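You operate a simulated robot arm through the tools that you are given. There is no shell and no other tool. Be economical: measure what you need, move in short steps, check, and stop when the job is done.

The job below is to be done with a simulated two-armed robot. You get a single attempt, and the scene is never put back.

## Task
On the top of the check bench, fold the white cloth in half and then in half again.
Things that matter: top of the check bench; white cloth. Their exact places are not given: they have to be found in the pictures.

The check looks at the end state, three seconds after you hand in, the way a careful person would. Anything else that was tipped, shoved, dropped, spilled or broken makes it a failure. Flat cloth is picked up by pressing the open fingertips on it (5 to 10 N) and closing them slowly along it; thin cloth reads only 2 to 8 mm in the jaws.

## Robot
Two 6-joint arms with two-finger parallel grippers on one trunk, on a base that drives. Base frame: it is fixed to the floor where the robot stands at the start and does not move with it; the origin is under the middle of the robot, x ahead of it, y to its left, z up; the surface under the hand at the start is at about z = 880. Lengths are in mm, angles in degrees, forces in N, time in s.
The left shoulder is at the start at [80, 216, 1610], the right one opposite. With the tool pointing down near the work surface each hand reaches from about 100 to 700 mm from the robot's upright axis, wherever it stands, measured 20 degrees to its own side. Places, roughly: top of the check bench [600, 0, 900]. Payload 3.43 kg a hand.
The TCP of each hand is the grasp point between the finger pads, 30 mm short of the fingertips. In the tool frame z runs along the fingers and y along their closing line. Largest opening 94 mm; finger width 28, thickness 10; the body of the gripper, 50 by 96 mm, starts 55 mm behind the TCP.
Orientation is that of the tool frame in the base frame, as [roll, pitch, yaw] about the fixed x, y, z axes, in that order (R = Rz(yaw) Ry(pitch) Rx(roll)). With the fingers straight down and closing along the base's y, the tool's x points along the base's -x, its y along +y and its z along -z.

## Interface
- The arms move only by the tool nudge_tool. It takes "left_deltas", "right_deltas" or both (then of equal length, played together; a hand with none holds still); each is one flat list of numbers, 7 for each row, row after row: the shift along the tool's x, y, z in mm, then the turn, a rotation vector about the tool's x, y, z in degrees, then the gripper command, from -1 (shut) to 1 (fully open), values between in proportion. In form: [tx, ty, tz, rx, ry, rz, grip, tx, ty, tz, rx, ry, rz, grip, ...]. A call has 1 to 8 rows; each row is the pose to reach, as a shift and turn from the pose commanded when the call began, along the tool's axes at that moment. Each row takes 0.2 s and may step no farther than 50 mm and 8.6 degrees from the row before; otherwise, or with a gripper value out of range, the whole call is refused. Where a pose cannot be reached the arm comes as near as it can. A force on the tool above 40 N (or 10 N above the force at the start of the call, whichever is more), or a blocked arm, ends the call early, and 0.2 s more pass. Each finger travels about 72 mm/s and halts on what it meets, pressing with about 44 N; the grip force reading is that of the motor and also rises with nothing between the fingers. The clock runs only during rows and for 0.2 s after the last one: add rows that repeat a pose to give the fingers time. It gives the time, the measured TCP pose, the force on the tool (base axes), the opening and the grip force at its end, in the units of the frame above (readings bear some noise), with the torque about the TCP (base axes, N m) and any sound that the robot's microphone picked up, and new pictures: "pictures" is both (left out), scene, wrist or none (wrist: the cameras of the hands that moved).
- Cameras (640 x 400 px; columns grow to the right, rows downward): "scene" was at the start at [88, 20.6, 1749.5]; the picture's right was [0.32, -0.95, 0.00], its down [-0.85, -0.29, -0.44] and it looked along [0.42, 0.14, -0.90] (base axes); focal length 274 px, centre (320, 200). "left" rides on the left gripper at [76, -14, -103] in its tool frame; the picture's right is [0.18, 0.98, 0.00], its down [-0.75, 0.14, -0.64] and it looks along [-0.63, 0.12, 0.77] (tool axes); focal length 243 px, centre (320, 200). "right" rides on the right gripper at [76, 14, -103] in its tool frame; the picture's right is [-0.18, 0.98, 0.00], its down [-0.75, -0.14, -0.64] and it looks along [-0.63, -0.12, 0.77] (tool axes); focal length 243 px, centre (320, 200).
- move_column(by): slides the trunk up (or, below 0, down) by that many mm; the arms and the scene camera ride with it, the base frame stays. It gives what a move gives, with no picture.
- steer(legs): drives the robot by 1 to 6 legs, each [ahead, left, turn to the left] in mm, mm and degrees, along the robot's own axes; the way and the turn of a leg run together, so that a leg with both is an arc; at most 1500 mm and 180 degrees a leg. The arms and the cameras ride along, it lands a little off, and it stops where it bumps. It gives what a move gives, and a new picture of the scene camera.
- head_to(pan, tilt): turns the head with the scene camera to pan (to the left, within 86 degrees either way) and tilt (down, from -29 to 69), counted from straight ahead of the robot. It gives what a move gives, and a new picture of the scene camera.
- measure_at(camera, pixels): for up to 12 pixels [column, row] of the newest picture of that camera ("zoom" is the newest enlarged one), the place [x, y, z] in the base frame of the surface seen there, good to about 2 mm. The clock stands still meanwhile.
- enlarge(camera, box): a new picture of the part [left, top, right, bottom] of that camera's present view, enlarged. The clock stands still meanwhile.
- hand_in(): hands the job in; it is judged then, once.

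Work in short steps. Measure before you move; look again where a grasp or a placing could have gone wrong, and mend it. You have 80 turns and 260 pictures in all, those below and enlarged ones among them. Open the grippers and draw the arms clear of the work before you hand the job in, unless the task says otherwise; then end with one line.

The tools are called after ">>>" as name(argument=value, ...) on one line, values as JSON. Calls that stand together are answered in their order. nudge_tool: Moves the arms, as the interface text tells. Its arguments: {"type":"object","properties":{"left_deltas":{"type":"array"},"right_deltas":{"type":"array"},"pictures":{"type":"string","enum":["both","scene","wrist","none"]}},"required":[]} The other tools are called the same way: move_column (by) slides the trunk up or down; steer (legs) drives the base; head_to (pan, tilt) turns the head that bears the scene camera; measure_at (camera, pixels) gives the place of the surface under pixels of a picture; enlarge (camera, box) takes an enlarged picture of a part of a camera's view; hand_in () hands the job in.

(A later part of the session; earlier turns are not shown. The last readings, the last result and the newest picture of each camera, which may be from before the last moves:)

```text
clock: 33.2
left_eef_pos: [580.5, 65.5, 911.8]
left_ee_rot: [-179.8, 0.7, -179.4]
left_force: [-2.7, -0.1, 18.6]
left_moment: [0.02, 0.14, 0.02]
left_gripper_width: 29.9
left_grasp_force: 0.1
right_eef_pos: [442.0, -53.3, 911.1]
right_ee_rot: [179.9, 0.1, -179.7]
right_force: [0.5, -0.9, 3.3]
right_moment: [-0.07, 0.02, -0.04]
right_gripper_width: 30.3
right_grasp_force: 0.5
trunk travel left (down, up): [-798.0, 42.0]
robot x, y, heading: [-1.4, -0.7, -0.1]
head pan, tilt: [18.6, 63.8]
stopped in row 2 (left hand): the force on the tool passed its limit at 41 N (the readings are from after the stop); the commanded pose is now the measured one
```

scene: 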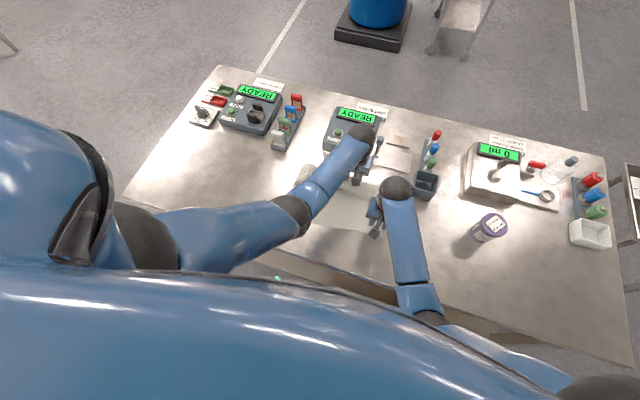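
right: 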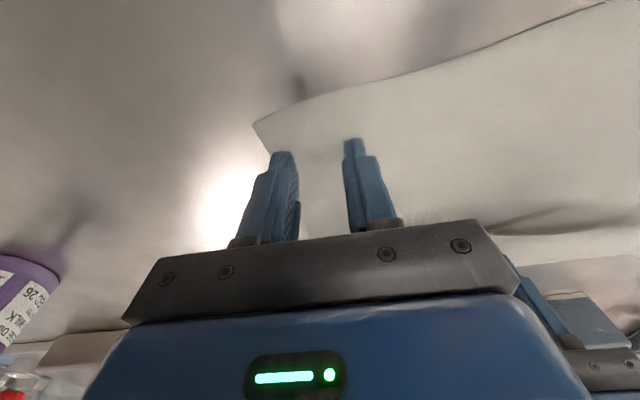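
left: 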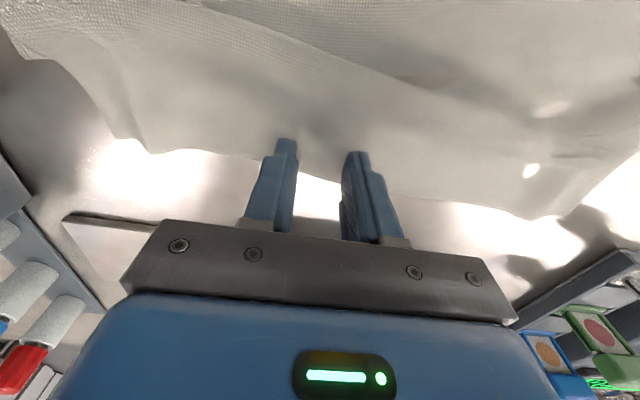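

I ease the left slightly and drag the right fingers 60 mm toward me, pressing about 8 N.

>>> nudge_tool(left_deltas=[0, 0, -0.7, 0, 0, 0, -0.36, 0, 0, -0.7, 0, 0, 0, -0.36, 0, 0, -0.7, 0, 0, 0, -0.36, 0, 0, -0.7, 0, 0, 0, -0.36, 0, 0, -0.7, 0, 0, 0, -0.36, 0, 0, -0.7, 0, 0, 0, -0.36, 0, 0, -0.7, 0, 0, 0, -0.36], right_deltas=[0, 0, 1, 0, 0, 0, -0.36, 10, 0, 1, 0, 0, 0, -0.36, 20, 0, 1, 0, 0, 0, -0.36, 30, 0, 1, 0, 0, 0, -0.36, 40, 0, 1, 0, 0, 0, -0.36, 50, 0, 1, 0, 0, 0, -0.36, 60, 0, 1, 0, 0, 0, -0.36])

>>> enlarge(camera="scene", box=[230, 130, 450, 268])

```text
clock: 34.8
left_eef_pos: [578.6, 65.3, 912.1]
left_ee_rot: [-179.8, 0.7, -179.5]
left_force: [3.9, -1.3, 23.3]
left_moment: [-0.02, -0.07, 0.02]
left_gripper_width: 29.9
left_grasp_force: 0.1
right_eef_pos: [381.1, -55.6, 911.7]
right_ee_rot: [179.8, 0.5, -179.6]
right_force: [2.3, 0.4, 18.6]
right_moment: [-0.22, 0.06, 0.06]
right_gripper_width: 30.2
right_grasp_force: 0.0
trunk travel left (down, up): [-798.0, 42.0]
robot x, y, heading: [-1.1, 0.7, 0.1]
head pan, tilt: [18.6, 63.8]
```

scene: 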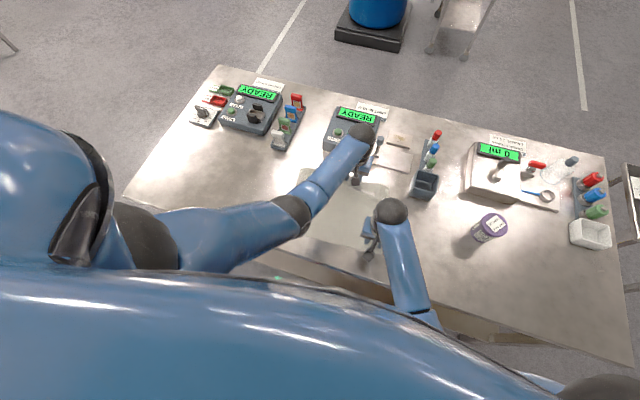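
right: 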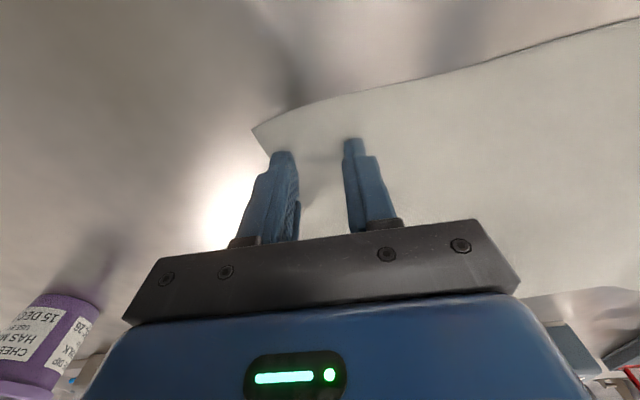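
left: 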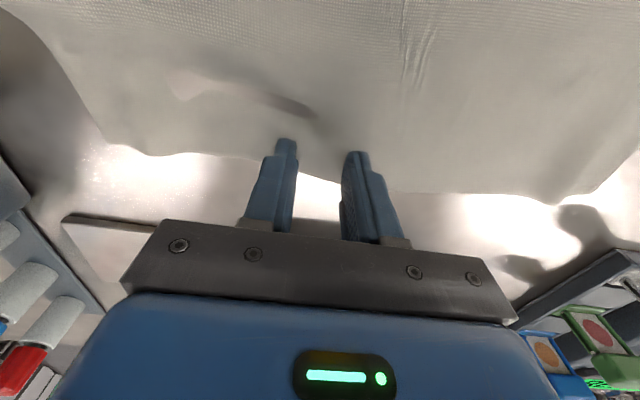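

```text
2.90 times, centred on (340, 199) of scene
```

zoom: 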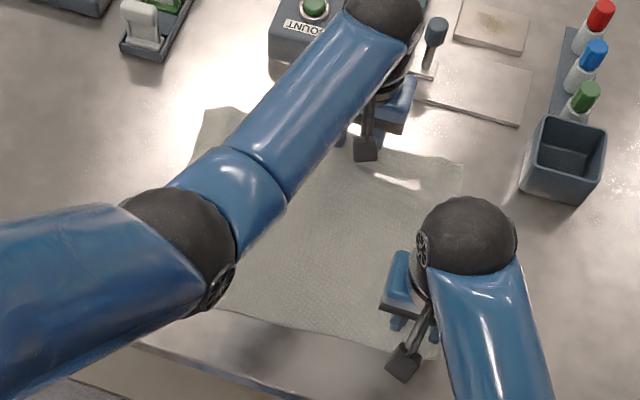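

The drag worked: the tuck is gone. I lift both hands and back them off to see the whole cloth.

>>> nudge_tool(left_deltas=[0, 0, -40, 0, 0, 0, -0.36, 0, 35, -80, 0, 0, 0, -0.36, 0, 75, -90, 0, 0, 0, -0.36, 0, 120, -90, 0, 0, 0, -0.36, 0, 165, -90, 0, 0, 0, -0.36], right_deltas=[0, 0, -40, 0, 0, 0, -0.36, 0, -10, -80, 0, 0, 0, -0.36, -20, -40, -90, 0, 0, 0, -0.36, -40, -80, -90, 0, 0, 0, -0.36, -60, -110, -90, 0, 0, 0, -0.36], pictures="scene")

>>> enlarge(camera="scene", box=[230, 130, 450, 268])

```text
refused: row 2 steps farther than a row can; nothing moved
```

```text
2.90 times, centred on (340, 199) of scene
```

zoom: 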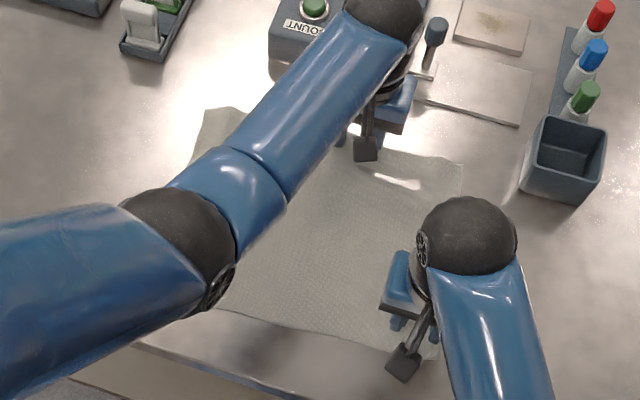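

A step was too long, so I repeat with smaller ones.

>>> nudge_tool(left_deltas=[0, 0, -40, 0, 0, 0, -0.36, 0, 15, -80, 0, 0, 0, -0.36, 0, 55, -95, 0, 0, 0, -0.36, 0, 100, -95, 0, 0, 0, -0.36, 0, 145, -95, 0, 0, 0, -0.36, 0, 190, -95, 0, 0, 0, -0.36], right_deltas=[0, 0, -40, 0, 0, 0, -0.36, 0, -10, -80, 0, 0, 0, -0.36, -20, -40, -95, 0, 0, 0, -0.36, -40, -75, -95, 0, 0, 0, -0.36, -50, -105, -95, 0, 0, 0, -0.36, -50, -105, -95, 0, 0, 0, -0.36], pictures="scene")

>>> enlarge(camera="scene", box=[230, 130, 450, 268])

```text
clock: 36.2
left_eef_pos: [578.9, 258.7, 1006.6]
left_ee_rot: [-179.7, 0.6, -179.5]
left_force: [0.2, 0.5, 0.7]
left_moment: [0.02, 0.0, -0.04]
left_gripper_width: 30.3
left_grasp_force: 0.1
right_eef_pos: [433.2, -158.8, 1004.0]
right_ee_rot: [180.0, 0.1, -179.6]
right_force: [0.2, 0.1, -0.1]
right_moment: [-0.03, 0.04, -0.01]
right_gripper_width: 29.9
right_grasp_force: 0.0
trunk travel left (down, up): [-798.0, 42.0]
robot x, y, heading: [-2.7, 0.9, -0.0]
head pan, tilt: [18.6, 63.8]
```

scene: 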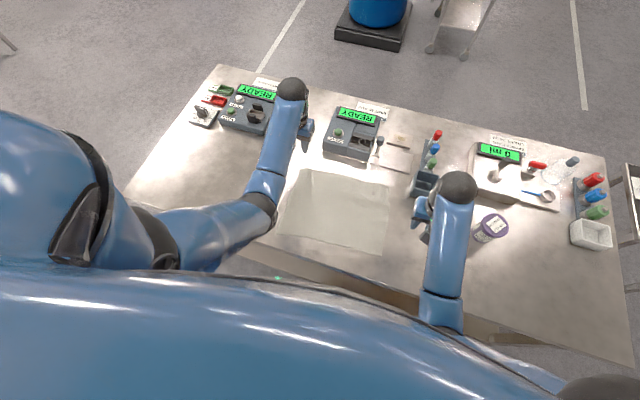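

```text
2.90 times, centred on (340, 199) of scene
```

zoom: 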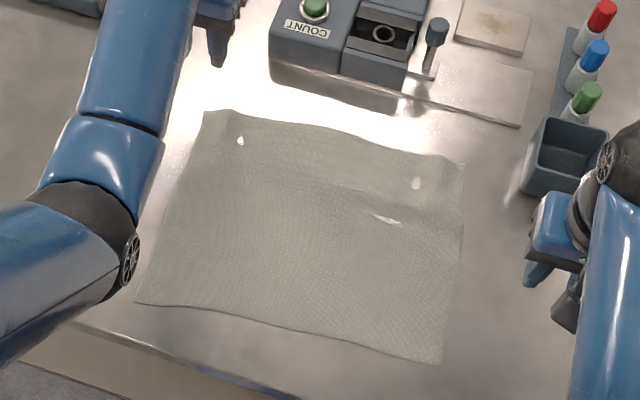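

The cloth is almost flat again. I measure its corners.

>>> measure_at(camera="zoom", pixels=[[206, 113], [462, 164], [440, 361], [139, 302], [330, 133], [290, 322], [385, 220], [350, 195], [416, 183], [462, 240], [170, 205]])

```text
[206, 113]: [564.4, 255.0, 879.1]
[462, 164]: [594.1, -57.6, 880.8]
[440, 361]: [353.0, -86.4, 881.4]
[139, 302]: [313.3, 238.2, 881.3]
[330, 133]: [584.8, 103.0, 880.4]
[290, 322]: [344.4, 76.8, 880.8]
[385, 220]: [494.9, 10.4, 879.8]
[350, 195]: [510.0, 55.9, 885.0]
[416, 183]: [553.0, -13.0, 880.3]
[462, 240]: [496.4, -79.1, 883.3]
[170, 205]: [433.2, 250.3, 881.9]
```

The cloth now lies turned about 6.8° (corners FL (566,255), FR (594,−58), NR (353,−86), NL (313,238)). I turn the robot left by the same angle so that everything lines up.

>>> steer(legs=[[0, 0, 6.8]])

```text
clock: 37.1
left_eef_pos: [545.8, 321.5, 1007.0]
left_ee_rot: [-180.0, 0.5, -172.6]
left_force: [0.7, 0.0, 1.0]
left_moment: [0.05, 0.01, -0.05]
left_gripper_width: 30.0
left_grasp_force: 0.1
right_eef_pos: [449.9, -108.8, 1003.9]
right_ee_rot: [179.8, 0.2, -172.9]
right_force: [-0.2, -0.4, 0.0]
right_moment: [0.02, -0.01, -0.01]
right_gripper_width: 30.1
right_grasp_force: 0.1
trunk travel left (down, up): [-798.0, 42.0]
robot x, y, heading: [-2.5, 1.4, 6.8]
head pan, tilt: [18.6, 63.8]
```

scene: 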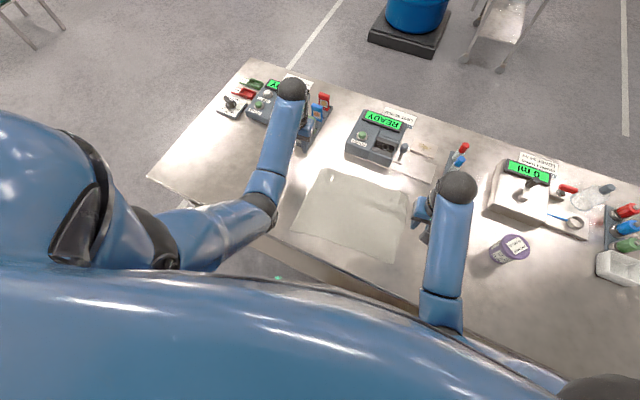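

I move both hands over the far corners and start yawing them for the new grip: left +66°, right −66° so far, with the cameras turned to the outside.

>>> nudge_tool(left_deltas=[3, -12, 0, 0, 0, 8.2, -0.02, 6, -24, 5, 0, 0, 16.4, -0.02, 10, -36, 10, 0, 0, 24.6, -0.02, 13, -48, 15, 0, 0, 32.8, -0.02, 16, -60, 20, 0, 0, 41, -0.02, 19, -72, 25, 0, 0, 49.2, -0.02, 22, -84, 30, 0, 0, 57.4, -0.02, 26, -96, 30, 0, 0, 65.6, -0.02], right_deltas=[-14, 8, 0, 0, 0, -8.2, -0.02, -28, 16, 5, 0, 0, -16.4, -0.02, -42, 24, 10, 0, 0, -24.6, -0.02, -56, 32, 15, 0, 0, -32.8, -0.02, -70, 40, 20, 0, 0, -41, -0.02, -84, 48, 25, 0, 0, -49.2, -0.02, -98, 56, 30, 0, 0, -57.4, -0.02, -111, 61, 30, 0, 0, -65.6, -0.02], pictures="none")

>>> nudge_tool(left_deltas=[0, 0, 5, 0, 0, 8.2, -0.02, 0, 0, 10, 0, 0, 16.4, -0.02, 0, 0, 20, 0, 0, 24.4, -0.02], right_deltas=[0, 0, 5, 0, 0, -8.2, -0.02, 0, 0, 10, 0, 0, -16.4, -0.02, 0, 0, 20, 0, 0, -24.4, -0.02])

```text
clock: 39.0
left_eef_pos: [531.8, 226.3, 977.1]
left_ee_rot: [179.6, 0.4, 121.7]
left_force: [-0.3, -0.8, 0.5]
left_moment: [-0.01, 0.0, 0.0]
left_gripper_width: 46.0
left_grasp_force: 0.0
right_eef_pos: [554.1, -31.0, 972.5]
right_ee_rot: [179.9, 0.1, -107.1]
right_force: [0.0, -0.5, -0.5]
right_moment: [0.02, -0.01, 0.02]
right_gripper_width: 46.0
right_grasp_force: 0.1
trunk travel left (down, up): [-798.0, 42.0]
robot x, y, heading: [-0.9, 1.1, 6.9]
head pan, tilt: [18.6, 63.8]
```

```text
clock: 39.8
left_eef_pos: [529.5, 224.1, 955.7]
left_ee_rot: [179.4, 0.1, 97.2]
left_force: [0.7, 0.8, -0.5]
left_moment: [-0.04, 0.02, 0.02]
left_gripper_width: 46.1
left_grasp_force: 0.0
right_eef_pos: [552.5, -31.7, 954.5]
right_ee_rot: [-179.9, 0.2, -82.6]
right_force: [-0.6, 0.8, -1.1]
right_moment: [0.02, 0.01, 0.02]
right_gripper_width: 46.1
right_grasp_force: 0.0
trunk travel left (down, up): [-798.0, 42.0]
robot x, y, heading: [-3.7, -2.0, 6.9]
head pan, tilt: [18.6, 63.8]
```

scene: 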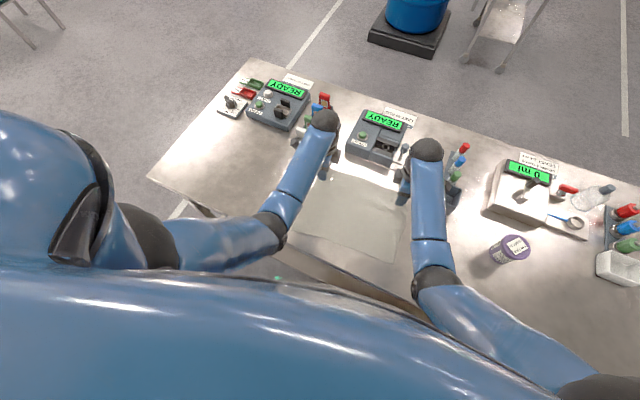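
right: 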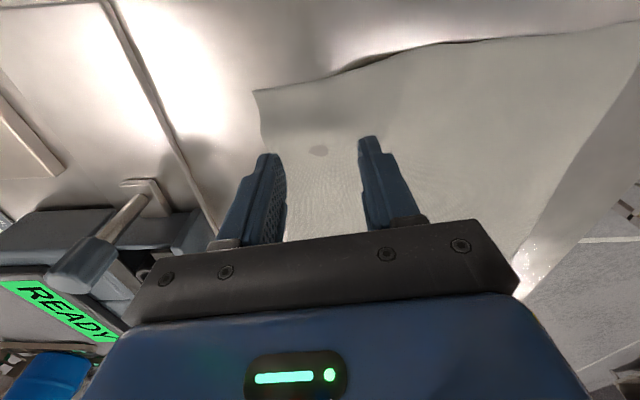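
left: 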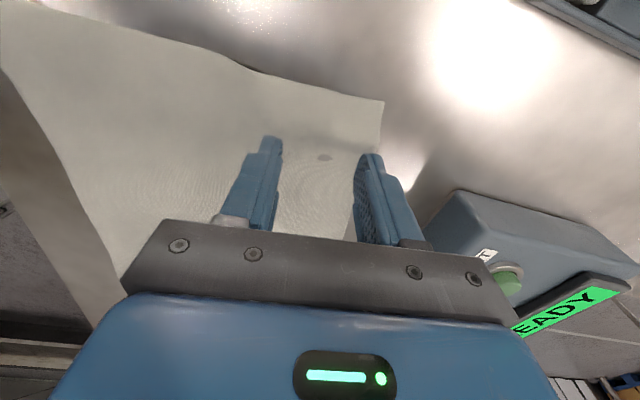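

I check the corner positions against the fingers before going down.

>>> measure_at(camera="left", pixels=[[383, 103], [355, 215], [325, 157], [250, 70], [372, 150]])

>>> measure_at(camera="right", pixels=[[255, 92], [262, 145], [318, 150], [350, 72], [290, 220]])

>>> enlarge(camera="left", box=[220, 80, 440, 217])

```text
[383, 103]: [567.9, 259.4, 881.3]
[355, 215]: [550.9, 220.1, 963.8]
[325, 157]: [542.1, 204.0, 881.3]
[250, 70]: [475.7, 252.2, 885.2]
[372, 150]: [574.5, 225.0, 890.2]
```

```text
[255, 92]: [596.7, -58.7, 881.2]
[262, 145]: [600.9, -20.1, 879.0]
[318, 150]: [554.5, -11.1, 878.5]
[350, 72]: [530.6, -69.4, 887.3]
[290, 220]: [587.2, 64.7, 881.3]
```

```text
2.91 times, centred on (330, 148) of left
```

zoom: 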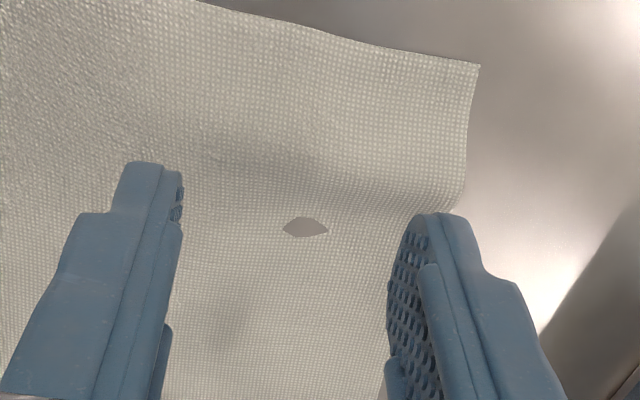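

Corners are at (568,259) and (597,−59), so a 4 mm forward shift suits. I lower to first contact.

>>> nudge_tool(left_deltas=[0, 4, 30, 0, 0, 0, -0.02, 0, 4, 42, 0, 0, 0, -0.02, 0, 4, 44, 0, 0, 0, -0.02], right_deltas=[0, -3, 30, 0, 0, 0, -0.02, 0, -3, 41, 0, 0, 0, -0.02, 0, -3, 43, 0, 0, 0, -0.02], pictures="none")

```text
clock: 40.5
left_eef_pos: [534.2, 225.5, 914.1]
left_ee_rot: [179.5, 0.1, 97.4]
left_force: [0.1, 0.7, 0.3]
left_moment: [0.04, 0.02, -0.03]
left_gripper_width: 46.0
left_grasp_force: 0.1
right_eef_pos: [553.9, -32.9, 912.0]
right_ee_rot: [-179.8, 0.2, -82.8]
right_force: [0.4, -0.4, 0.5]
right_moment: [-0.01, -0.01, 0.04]
right_gripper_width: 46.5
right_grasp_force: 0.0
trunk travel left (down, up): [-798.0, 42.0]
robot x, y, heading: [-0.9, -1.7, 6.9]
head pan, tilt: [18.6, 63.8]
```

>>> nudge_tool(left_deltas=[0, 0, 2, 0, 0, 0, -0.02, 0, 0, 3.5, 0, 0, 0, -0.02], right_deltas=[0, 0, 1, 0, 0, 0, -0.02, 0, 0, 2.3, 0, 0, 0, -0.02], pictures="wrist")

```text
clock: 41.1
left_eef_pos: [535.3, 224.3, 911.8]
left_ee_rot: [179.2, 0.0, 97.4]
left_force: [-0.5, 3.7, 18.2]
left_moment: [0.27, 0.6, -0.07]
left_gripper_width: 46.1
left_grasp_force: 0.2
right_eef_pos: [555.1, -33.3, 912.4]
right_ee_rot: [-179.7, 0.1, -82.8]
right_force: [-0.3, 0.5, 3.2]
right_moment: [-0.01, -0.01, -0.01]
right_gripper_width: 46.2
right_grasp_force: 0.1
trunk travel left (down, up): [-798.0, 42.0]
robot x, y, heading: [-5.0, 0.6, 7.0]
head pan, tilt: [18.6, 63.8]
```

right: 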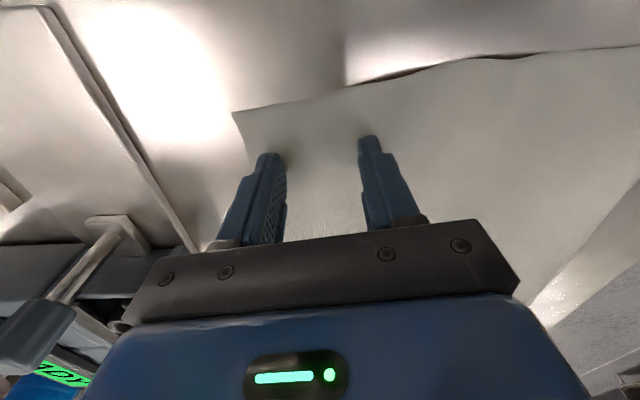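
left: 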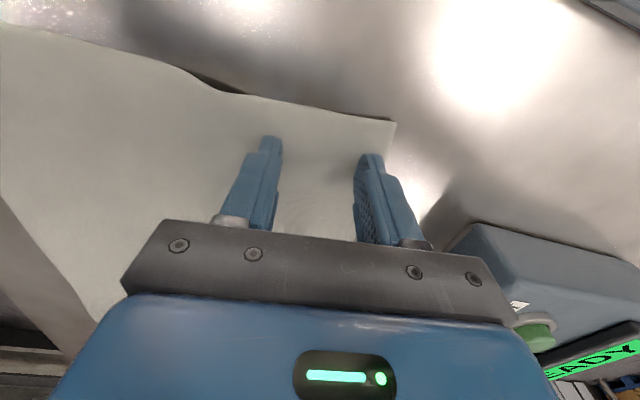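

Left reads 18 N and right 3 N, so I even these out while closing slowly halfway.

>>> nudge_tool(left_deltas=[0, 0, -0.8, 0, 0, 0, -0.02, 0, 0, -0.8, 0, 0, 0, -0.1, 0, 0, -0.8, 0, 0, 0, -0.18, 0, 0, -0.8, 0, 0, 0, -0.26, 0, 0, -0.8, 0, 0, 0, -0.34, 0, 0, -0.8, 0, 0, 0, -0.42, 0, 0, -0.8, 0, 0, 0, -0.5, 0, 0, -0.8, 0, 0, 0, -0.58], right_deltas=[0, 0, 0.8, 0, 0, 0, -0.02, 0, 0, 0.8, 0, 0, 0, -0.1, 0, 0, 0.8, 0, 0, 0, -0.18, 0, 0, 0.8, 0, 0, 0, -0.26, 0, 0, 0.8, 0, 0, 0, -0.34, 0, 0, 0.8, 0, 0, 0, -0.42, 0, 0, 0.8, 0, 0, 0, -0.5, 0, 0, 0.8, 0, 0, 0, -0.58], pictures="wrist")

```text
clock: 43.0
left_eef_pos: [534.5, 224.3, 911.2]
left_ee_rot: [179.4, 0.1, 97.4]
left_force: [0.5, -0.6, 7.9]
left_moment: [0.09, 0.08, -0.04]
left_gripper_width: 19.1
left_grasp_force: 0.0
right_eef_pos: [554.5, -33.1, 912.0]
right_ee_rot: [-179.5, 0.2, -83.0]
right_force: [0.8, -0.3, 21.4]
right_moment: [-0.11, -0.04, 0.02]
right_gripper_width: 18.3
right_grasp_force: 0.2
trunk travel left (down, up): [-798.0, 42.0]
robot x, y, heading: [-5.6, -2.6, 6.9]
head pan, tilt: [18.6, 63.8]
```

right: 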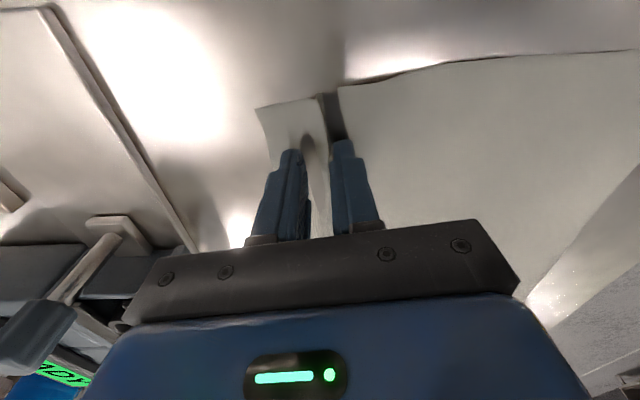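
left: 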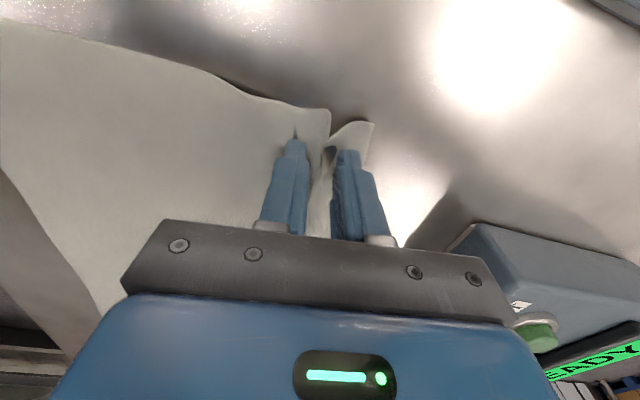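

Both have ridges between the fingers. I close fully.

>>> nudge_tool(left_deltas=[0, 0, 0, 0, 0, 0, -0.66, 0, 0, 0, 0, 0, 0, -0.74, 0, 0, 0, 0, 0, 0, -0.82, 0, 0, 0, 0, 0, 0, -0.9, 0, 0, 0, 0, 0, 0, -1, 0, 0, 0, 0, 0, 0, -1], right_deltas=[0, 0, -0.4, 0, 0, 0, -0.66, 0, 0, -0.4, 0, 0, 0, -0.74, 0, 0, -0.4, 0, 0, 0, -0.82, 0, 0, -0.4, 0, 0, 0, -0.9, 0, 0, -0.4, 0, 0, 0, -1, 0, 0, -0.4, 0, 0, 0, -1], pictures="wrist")

```text
clock: 44.4
left_eef_pos: [533.1, 224.7, 912.1]
left_ee_rot: [179.4, 0.1, 97.3]
left_force: [0.5, -0.8, 3.8]
left_moment: [0.02, 0.01, 0.05]
left_gripper_width: 2.5
left_grasp_force: 36.9
right_eef_pos: [554.3, -33.6, 911.1]
right_ee_rot: [-179.7, 0.1, -83.0]
right_force: [-3.5, -0.6, 25.0]
right_moment: [-0.04, -0.04, 0.01]
right_gripper_width: 2.2
right_grasp_force: 37.4
trunk travel left (down, up): [-798.0, 42.0]
robot x, y, heading: [-1.9, -4.3, 6.9]
head pan, tilt: [18.6, 63.8]
```

right: 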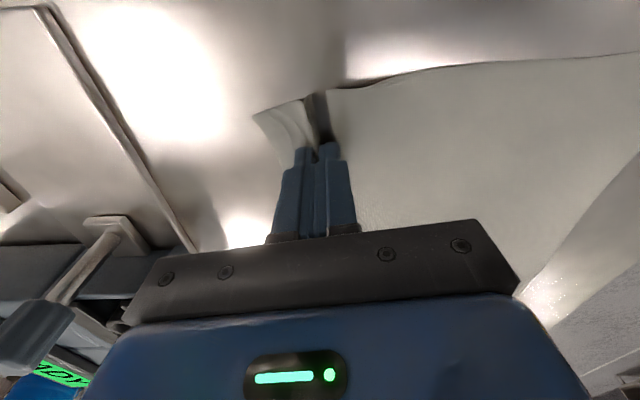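
left: 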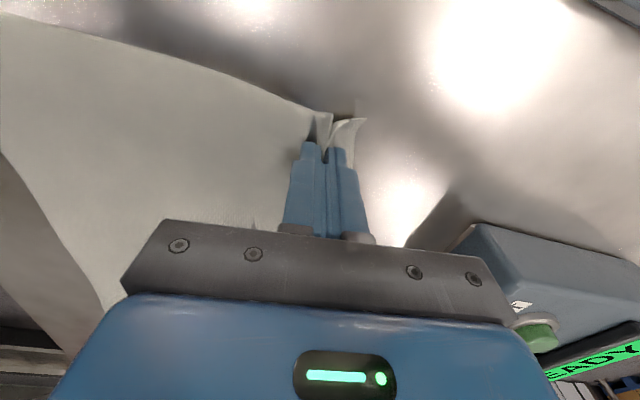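

Both hold (2.5 and 2.2 mm) with ridges along the edge. I do the first half of the arc: 67 mm toward me, 60 mm up.

>>> nudge_tool(left_deltas=[0, -2, -12, 0, 0, 0, -1, 0, -5, -23, 0, 0, 0, -1, 0, -12, -34, 0, 0, 0, -1, 0, -20, -42, 0, 0, 0, -1, 0, -31, -50, 0, 0, 0, -1, 0, -42, -55, 0, 0, 0, -1, 0, -55, -59, 0, 0, 0, -1, 0, -67, -60, 0, 0, 0, -1], right_deltas=[0, 2, -12, 0, 0, 0, -1, 0, 5, -23, 0, 0, 0, -1, 0, 12, -34, 0, 0, 0, -1, 0, 20, -42, 0, 0, 0, -1, 0, 31, -50, 0, 0, 0, -1, 0, 42, -55, 0, 0, 0, -1, 0, 55, -59, 0, 0, 0, -1, 0, 67, -60, 0, 0, 0, -1])

>>> enlarge(camera="scene", box=[250, 140, 470, 278])

```text
clock: 46.1
left_eef_pos: [469.3, 215.9, 970.5]
left_ee_rot: [179.5, 0.1, 97.4]
left_force: [0.0, 0.6, -0.4]
left_moment: [-0.07, -0.02, 0.01]
left_gripper_width: 2.8
left_grasp_force: 37.2
right_eef_pos: [488.6, -39.7, 967.4]
right_ee_rot: [-179.8, 0.2, -82.9]
right_force: [0.2, -0.1, 0.3]
right_moment: [0.02, -0.05, 0.01]
right_gripper_width: 2.4
right_grasp_force: 36.7
trunk travel left (down, up): [-798.0, 42.0]
robot x, y, heading: [-4.4, -2.6, 7.0]
head pan, tilt: [18.6, 63.8]
```

scene: 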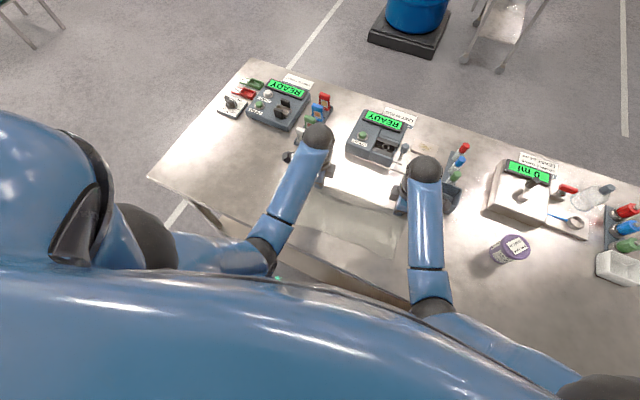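
right: 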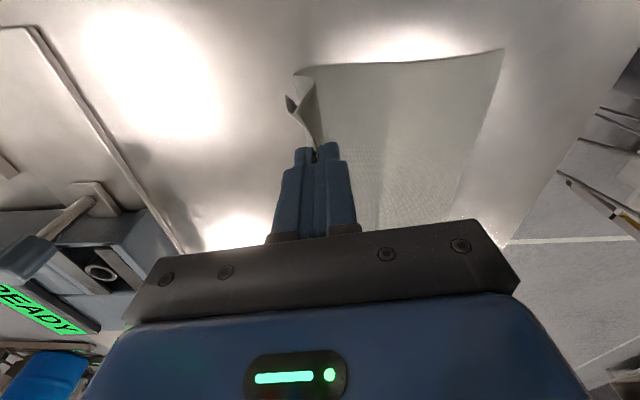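
left: 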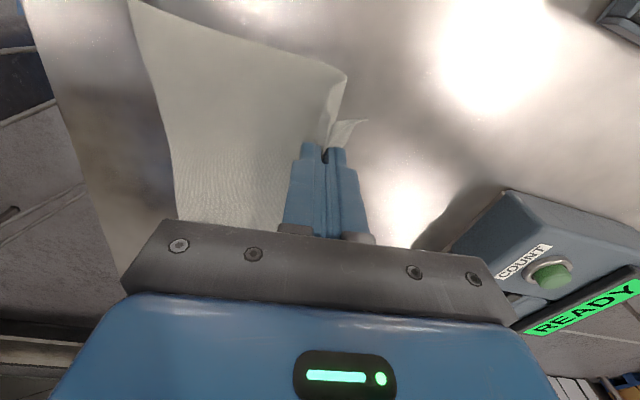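

```text
2.90 times, centred on (360, 209) of scene
```

zoom: 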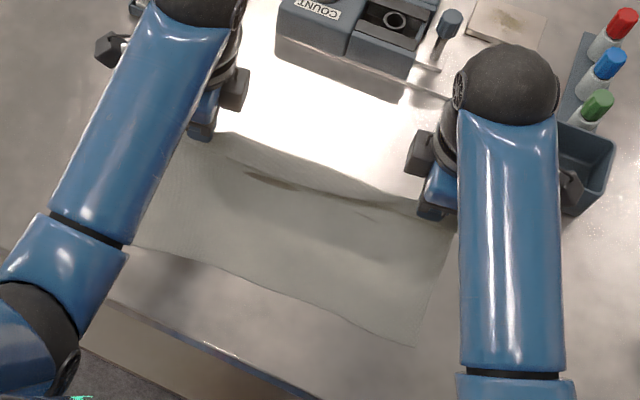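

The side views now show the sheet hanging well from the tips. I measure the near corners and the fold.

>>> measure_at(camera="left", pixels=[[132, 6], [345, 77], [170, 190], [300, 63]])

>>> measure_at(camera="right", pixels=[[501, 51], [299, 76], [460, 200], [330, 68]])

>>> measure_at(camera="zoom", pixels=[[413, 345], [300, 298], [200, 262], [280, 155], [340, 180], [300, 195], [290, 220]])

```text
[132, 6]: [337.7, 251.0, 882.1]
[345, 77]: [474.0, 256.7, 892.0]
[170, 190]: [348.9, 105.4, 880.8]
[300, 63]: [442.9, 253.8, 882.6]
```

```text
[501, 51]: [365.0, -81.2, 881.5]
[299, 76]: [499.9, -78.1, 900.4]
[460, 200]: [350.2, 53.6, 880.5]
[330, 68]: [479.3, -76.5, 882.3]
```

```text
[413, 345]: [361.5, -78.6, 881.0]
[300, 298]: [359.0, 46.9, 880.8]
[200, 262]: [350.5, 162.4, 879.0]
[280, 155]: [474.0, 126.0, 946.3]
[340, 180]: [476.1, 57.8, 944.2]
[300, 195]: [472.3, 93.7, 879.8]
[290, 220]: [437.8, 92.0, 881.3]
```

The fold is at x≈470 (left) and 497 (right), with the near edge at 338–363: the middle, as wanted. I finish the arc another 70 mm and lower onto the bottom layer.

>>> nudge_tool(left_deltas=[0, -13, 1, 0, 0, 0, -1, 0, -25, 4, 0, 0, 0, -1, 0, -37, 10, 0, 0, 0, -1, 0, -47, 18, 0, 0, 0, -1, 0, -55, 27, 0, 0, 0, -1, 0, -62, 38, 0, 0, 0, -1, 0, -67, 48, 0, 0, 0, -1, 0, -70, 56, 0, 0, 0, -1], right_deltas=[0, 13, 1, 0, 0, 0, -1, 0, 25, 4, 0, 0, 0, -1, 0, 37, 10, 0, 0, 0, -1, 0, 47, 18, 0, 0, 0, -1, 0, 55, 27, 0, 0, 0, -1, 0, 62, 38, 0, 0, 0, -1, 0, 67, 46, 0, 0, 0, -1, 0, 70, 53, 0, 0, 0, -1])

>>> enlarge(camera="scene", box=[250, 140, 470, 278])

```text
clock: 48.0
left_eef_pos: [401.0, 206.8, 912.5]
left_ee_rot: [179.2, -0.1, 97.4]
left_force: [0.9, 0.6, 9.0]
left_moment: [0.13, -0.05, 0.02]
left_gripper_width: 2.4
left_grasp_force: 37.1
right_eef_pos: [418.8, -47.5, 915.1]
right_ee_rot: [-179.9, 0.1, -82.9]
right_force: [0.2, 1.6, 1.0]
right_moment: [0.04, -0.04, -0.02]
right_gripper_width: 2.4
right_grasp_force: 37.2
trunk travel left (down, up): [-798.0, 42.0]
robot x, y, heading: [-3.0, 0.3, 6.9]
head pan, tilt: [18.6, 63.8]
```

scene: 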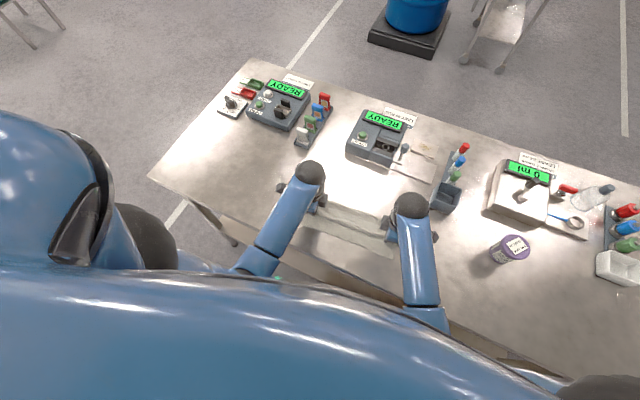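
right: 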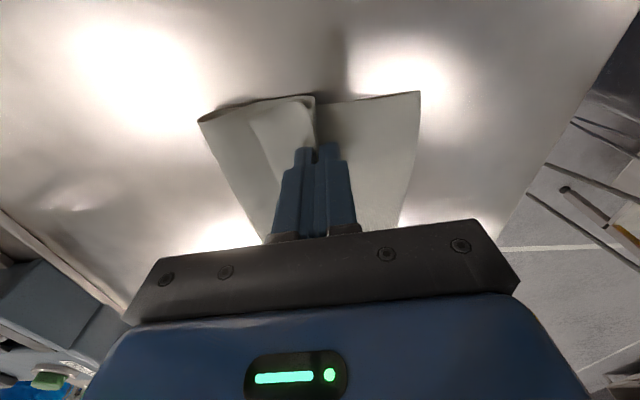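
left: 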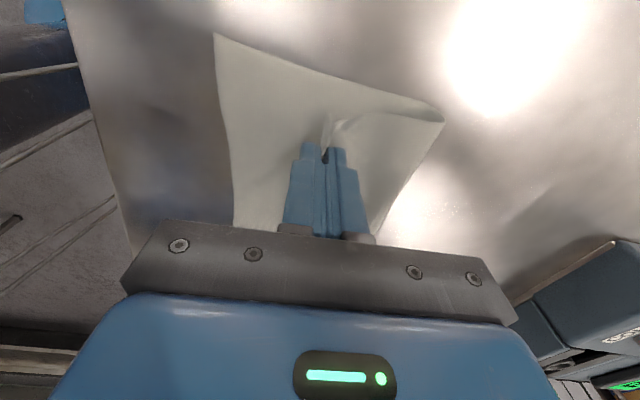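

```text
2.90 times, centred on (360, 209) of scene
```

zoom: 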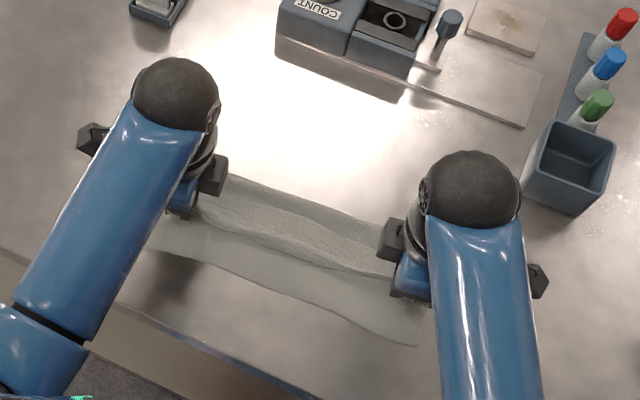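

A clean U-fold. I ease the hands up slightly, open moderately and lift straight off.

>>> nudge_tool(left_deltas=[0, 0, -1, 0, 0, 0, -1, 0, 0, -1, 0, 0, 0, -0.8, 0, 0, -1, 0, 0, 0, -0.5, 0, 0, -1, 0, 0, 0, -0.2, 0, 0, -20, 0, 0, 0, -0.2, 0, 0, -45, 0, 0, 0, -0.2, 0, 0, -85, 0, 0, 0, -0.2], right_deltas=[0, 0, 1.5, 0, 0, 0, -1, 0, 0, 1.5, 0, 0, 0, -0.8, 0, 0, 1, 0, 0, 0, -0.5, 0, 0, 1, 0, 0, 0, -0.2, 0, 0, -20, 0, 0, 0, -0.2, 0, 0, -45, 0, 0, 0, -0.2, 0, 0, -85, 0, 0, 0, -0.2])

>>> enlarge(camera="scene", box=[250, 140, 470, 278])

```text
clock: 49.5
left_eef_pos: [401.8, 206.0, 999.6]
left_ee_rot: [179.7, 0.1, 97.4]
left_force: [-0.6, -0.5, 0.0]
left_moment: [0.0, 0.0, 0.0]
left_gripper_width: 37.4
left_grasp_force: 0.2
right_eef_pos: [422.3, -48.0, 1000.5]
right_ee_rot: [-179.9, 0.1, -82.9]
right_force: [-0.1, -0.2, 0.5]
right_moment: [0.0, 0.01, 0.0]
right_gripper_width: 37.7
right_grasp_force: 0.0
trunk travel left (down, up): [-798.0, 42.0]
robot x, y, heading: [-3.1, -1.8, 7.2]
head pan, tilt: [18.6, 63.8]
```

scene: 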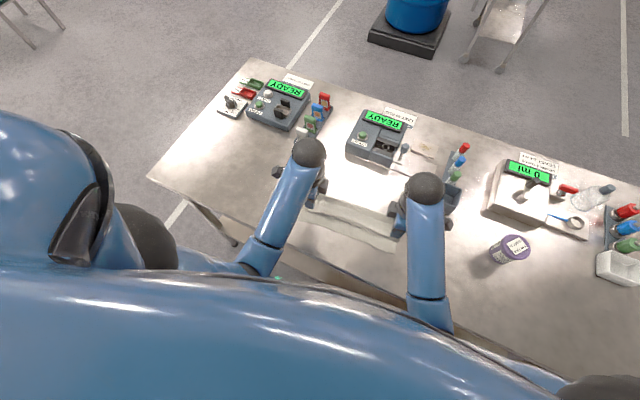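
right: 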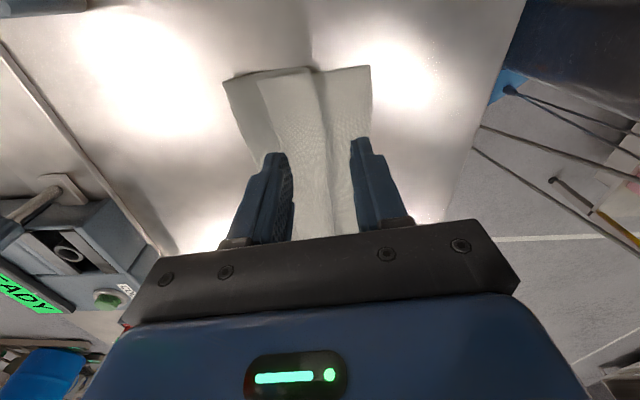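
left: 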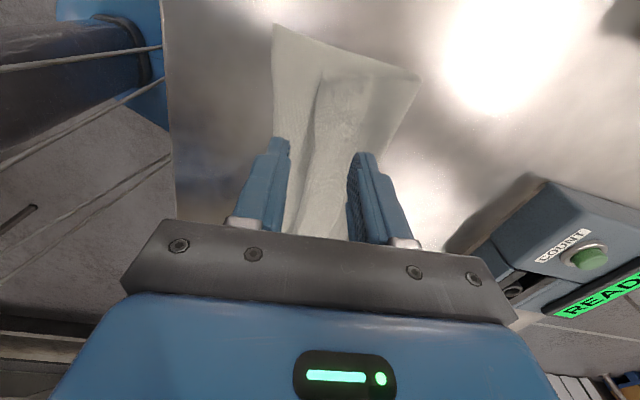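

```text
2.90 times, centred on (360, 209) of scene
```

zoom: 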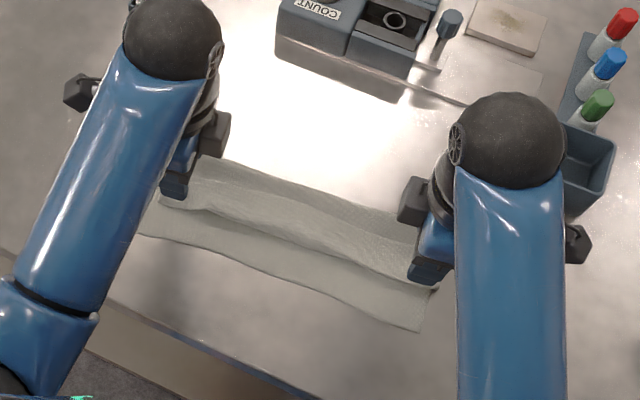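

The top layer's end looks bent back (a hem) with its free edge on top. I measure across the strip in both wrist views.

>>> measure_at(camera="right", pixels=[[225, 82], [262, 86], [285, 80], [308, 72], [318, 74], [369, 69], [275, 120], [320, 150]])

>>> measure_at(camera="left", pixels=[[418, 79], [365, 85], [340, 75], [320, 75], [275, 28], [330, 110], [345, 150]])

>>> enlarge(camera="right", box=[200, 50, 400, 175])

>>> enlarge(camera="left", box=[250, 10, 450, 135])

```text
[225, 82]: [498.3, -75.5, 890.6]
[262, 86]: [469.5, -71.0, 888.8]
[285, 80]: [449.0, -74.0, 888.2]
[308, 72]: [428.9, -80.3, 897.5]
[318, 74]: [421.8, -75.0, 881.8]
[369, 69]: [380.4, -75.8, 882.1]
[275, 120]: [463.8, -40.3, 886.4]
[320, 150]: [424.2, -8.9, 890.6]
```

```text
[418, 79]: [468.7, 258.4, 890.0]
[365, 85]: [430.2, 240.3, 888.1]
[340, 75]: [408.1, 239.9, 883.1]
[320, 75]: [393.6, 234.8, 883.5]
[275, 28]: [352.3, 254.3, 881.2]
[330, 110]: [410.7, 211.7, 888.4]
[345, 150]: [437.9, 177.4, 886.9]
```

```text
3.20 times, centred on (300, 112) of right
```

zoom: 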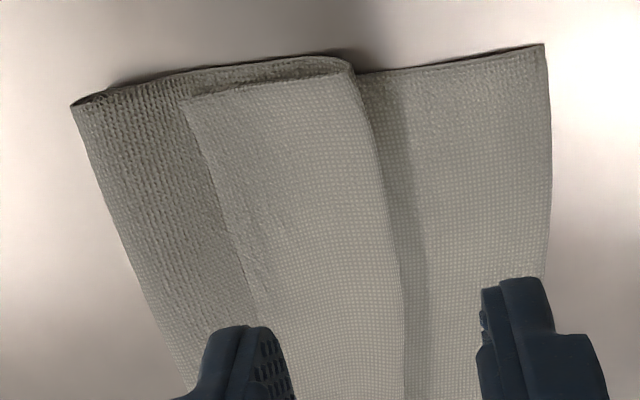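

```text
3.20 times, centred on (350, 72) of left
```

zoom: 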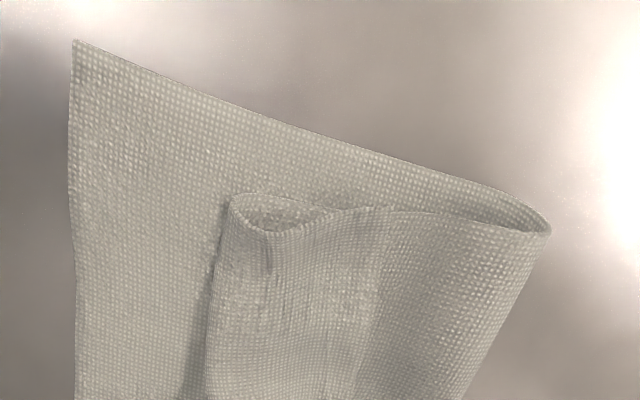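

The hem is clear: about 40–45 mm is folded back (free edge at x≈469 right, ≈432 left; bends at 420 and 393), exactly the amount that unrolls to the near edge. Dragging the hem's top ply toward me with closed fingertips should unroll it. I position for that.

>>> nudge_tool(left_deltas=[0, 12, 0, 0, 0, 0, -0.7, 0, 24, 10, 0, 0, 0, -1, 0, 24, 50, 0, 0, 0, -1, 0, 24, 77, 0, 0, 0, -1], right_deltas=[0, -15, 0, 0, 0, 0, -0.7, 0, -35, 10, 0, 0, 0, -1, 0, -35, 50, 0, 0, 0, -1, 0, -35, 78, 0, 0, 0, -1], pictures="wrist")

```text
clock: 50.5
left_eef_pos: [422.1, 212.0, 918.2]
left_ee_rot: [179.5, 0.1, 97.4]
left_force: [-0.1, -0.3, 0.1]
left_moment: [0.0, -0.02, -0.02]
left_gripper_width: 0.0
left_grasp_force: 33.1
right_eef_pos: [458.1, -45.3, 924.9]
right_ee_rot: [-179.8, 0.1, -82.9]
right_force: [0.4, 0.3, 0.0]
right_moment: [0.02, 0.01, 0.0]
right_gripper_width: 0.2
right_grasp_force: 33.1
trunk travel left (down, up): [-798.0, 42.0]
robot x, y, heading: [-3.3, 0.3, 7.0]
head pan, tilt: [18.6, 63.8]
```

right: 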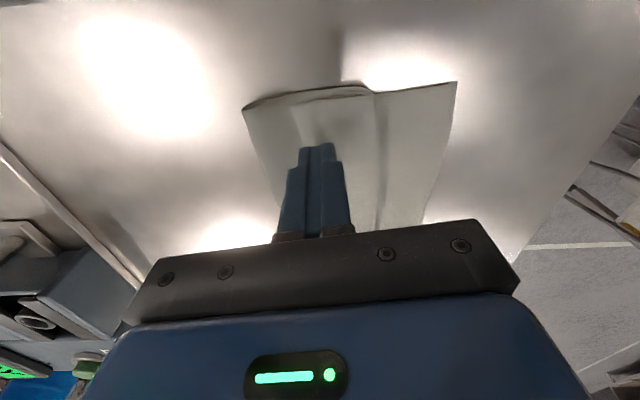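
left: 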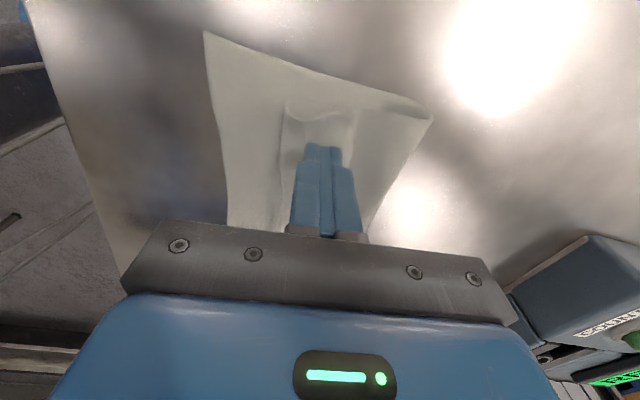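

I lower to a light press.

>>> nudge_tool(left_deltas=[0, 0, 2, 0, 0, 0, -1, 0, 0, 4, 0, 0, 0, -1], right_deltas=[0, 0, 6, 0, 0, 0, -1, 0, 0, 10, 0, 0, 0, -1], pictures="none")

```text
clock: 51.1
left_eef_pos: [421.3, 210.9, 915.7]
left_ee_rot: [179.5, 0.1, 97.4]
left_force: [0.3, 0.2, 0.0]
left_moment: [-0.01, 0.01, -0.03]
left_gripper_width: 0.2
left_grasp_force: 33.2
right_eef_pos: [457.0, -44.6, 913.5]
right_ee_rot: [-179.8, 0.1, -82.8]
right_force: [0.8, 0.1, 2.8]
right_moment: [-0.02, -0.02, -0.02]
right_gripper_width: 0.1
right_grasp_force: 32.7
trunk travel left (down, up): [-798.0, 42.0]
robot x, y, heading: [-3.4, 0.9, 6.9]
head pan, tilt: [18.6, 63.8]
```

I press to a few N and drag 40 mm toward me.

>>> nudge_tool(left_deltas=[0, 0, 2.6, 0, 0, 0, -1, 0, -7, 2.8, 0, 0, 0, -1, 0, -14, 2.8, 0, 0, 0, -1, 0, -21, 2.8, 0, 0, 0, -1, 0, -28, 2.8, 0, 0, 0, -1, 0, -35, 2.8, 0, 0, 0, -1, 0, -40, 2.8, 0, 0, 0, -1], right_deltas=[0, 0, 0.5, 0, 0, 0, -1, 0, 7, 0.5, 0, 0, 0, -1, 0, 14, 0.5, 0, 0, 0, -1, 0, 21, 0.5, 0, 0, 0, -1, 0, 28, 0.5, 0, 0, 0, -1, 0, 35, 0.5, 0, 0, 0, -1, 0, 40, 0.5, 0, 0, 0, -1], pictures="wrist")

```text
clock: 52.8
left_eef_pos: [382.7, 207.0, 914.3]
left_ee_rot: [179.5, 0.1, 97.4]
left_force: [0.9, -0.1, -0.1]
left_moment: [0.01, 0.01, -0.04]
left_gripper_width: 0.0
left_grasp_force: 32.9
right_eef_pos: [413.0, -49.8, 913.3]
right_ee_rot: [-179.7, 0.1, -82.9]
right_force: [3.5, 0.2, 17.5]
right_moment: [-0.15, -0.12, 0.03]
right_gripper_width: 0.0
right_grasp_force: 33.1
trunk travel left (down, up): [-798.0, 42.0]
robot x, y, heading: [1.2, 2.1, 7.0]
head pan, tilt: [18.6, 63.8]
```

right: 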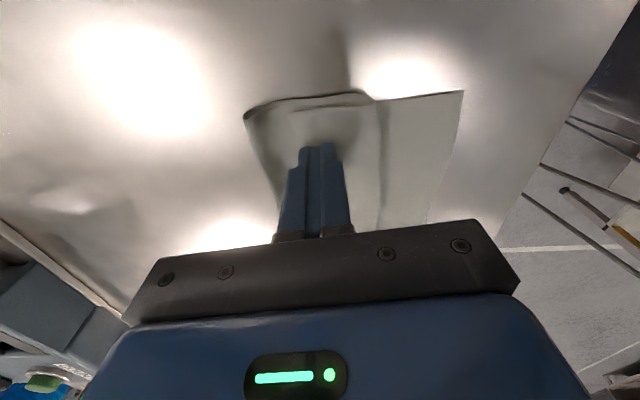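
left: 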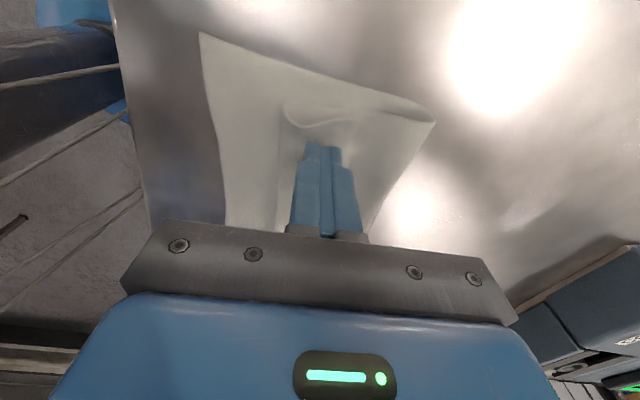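

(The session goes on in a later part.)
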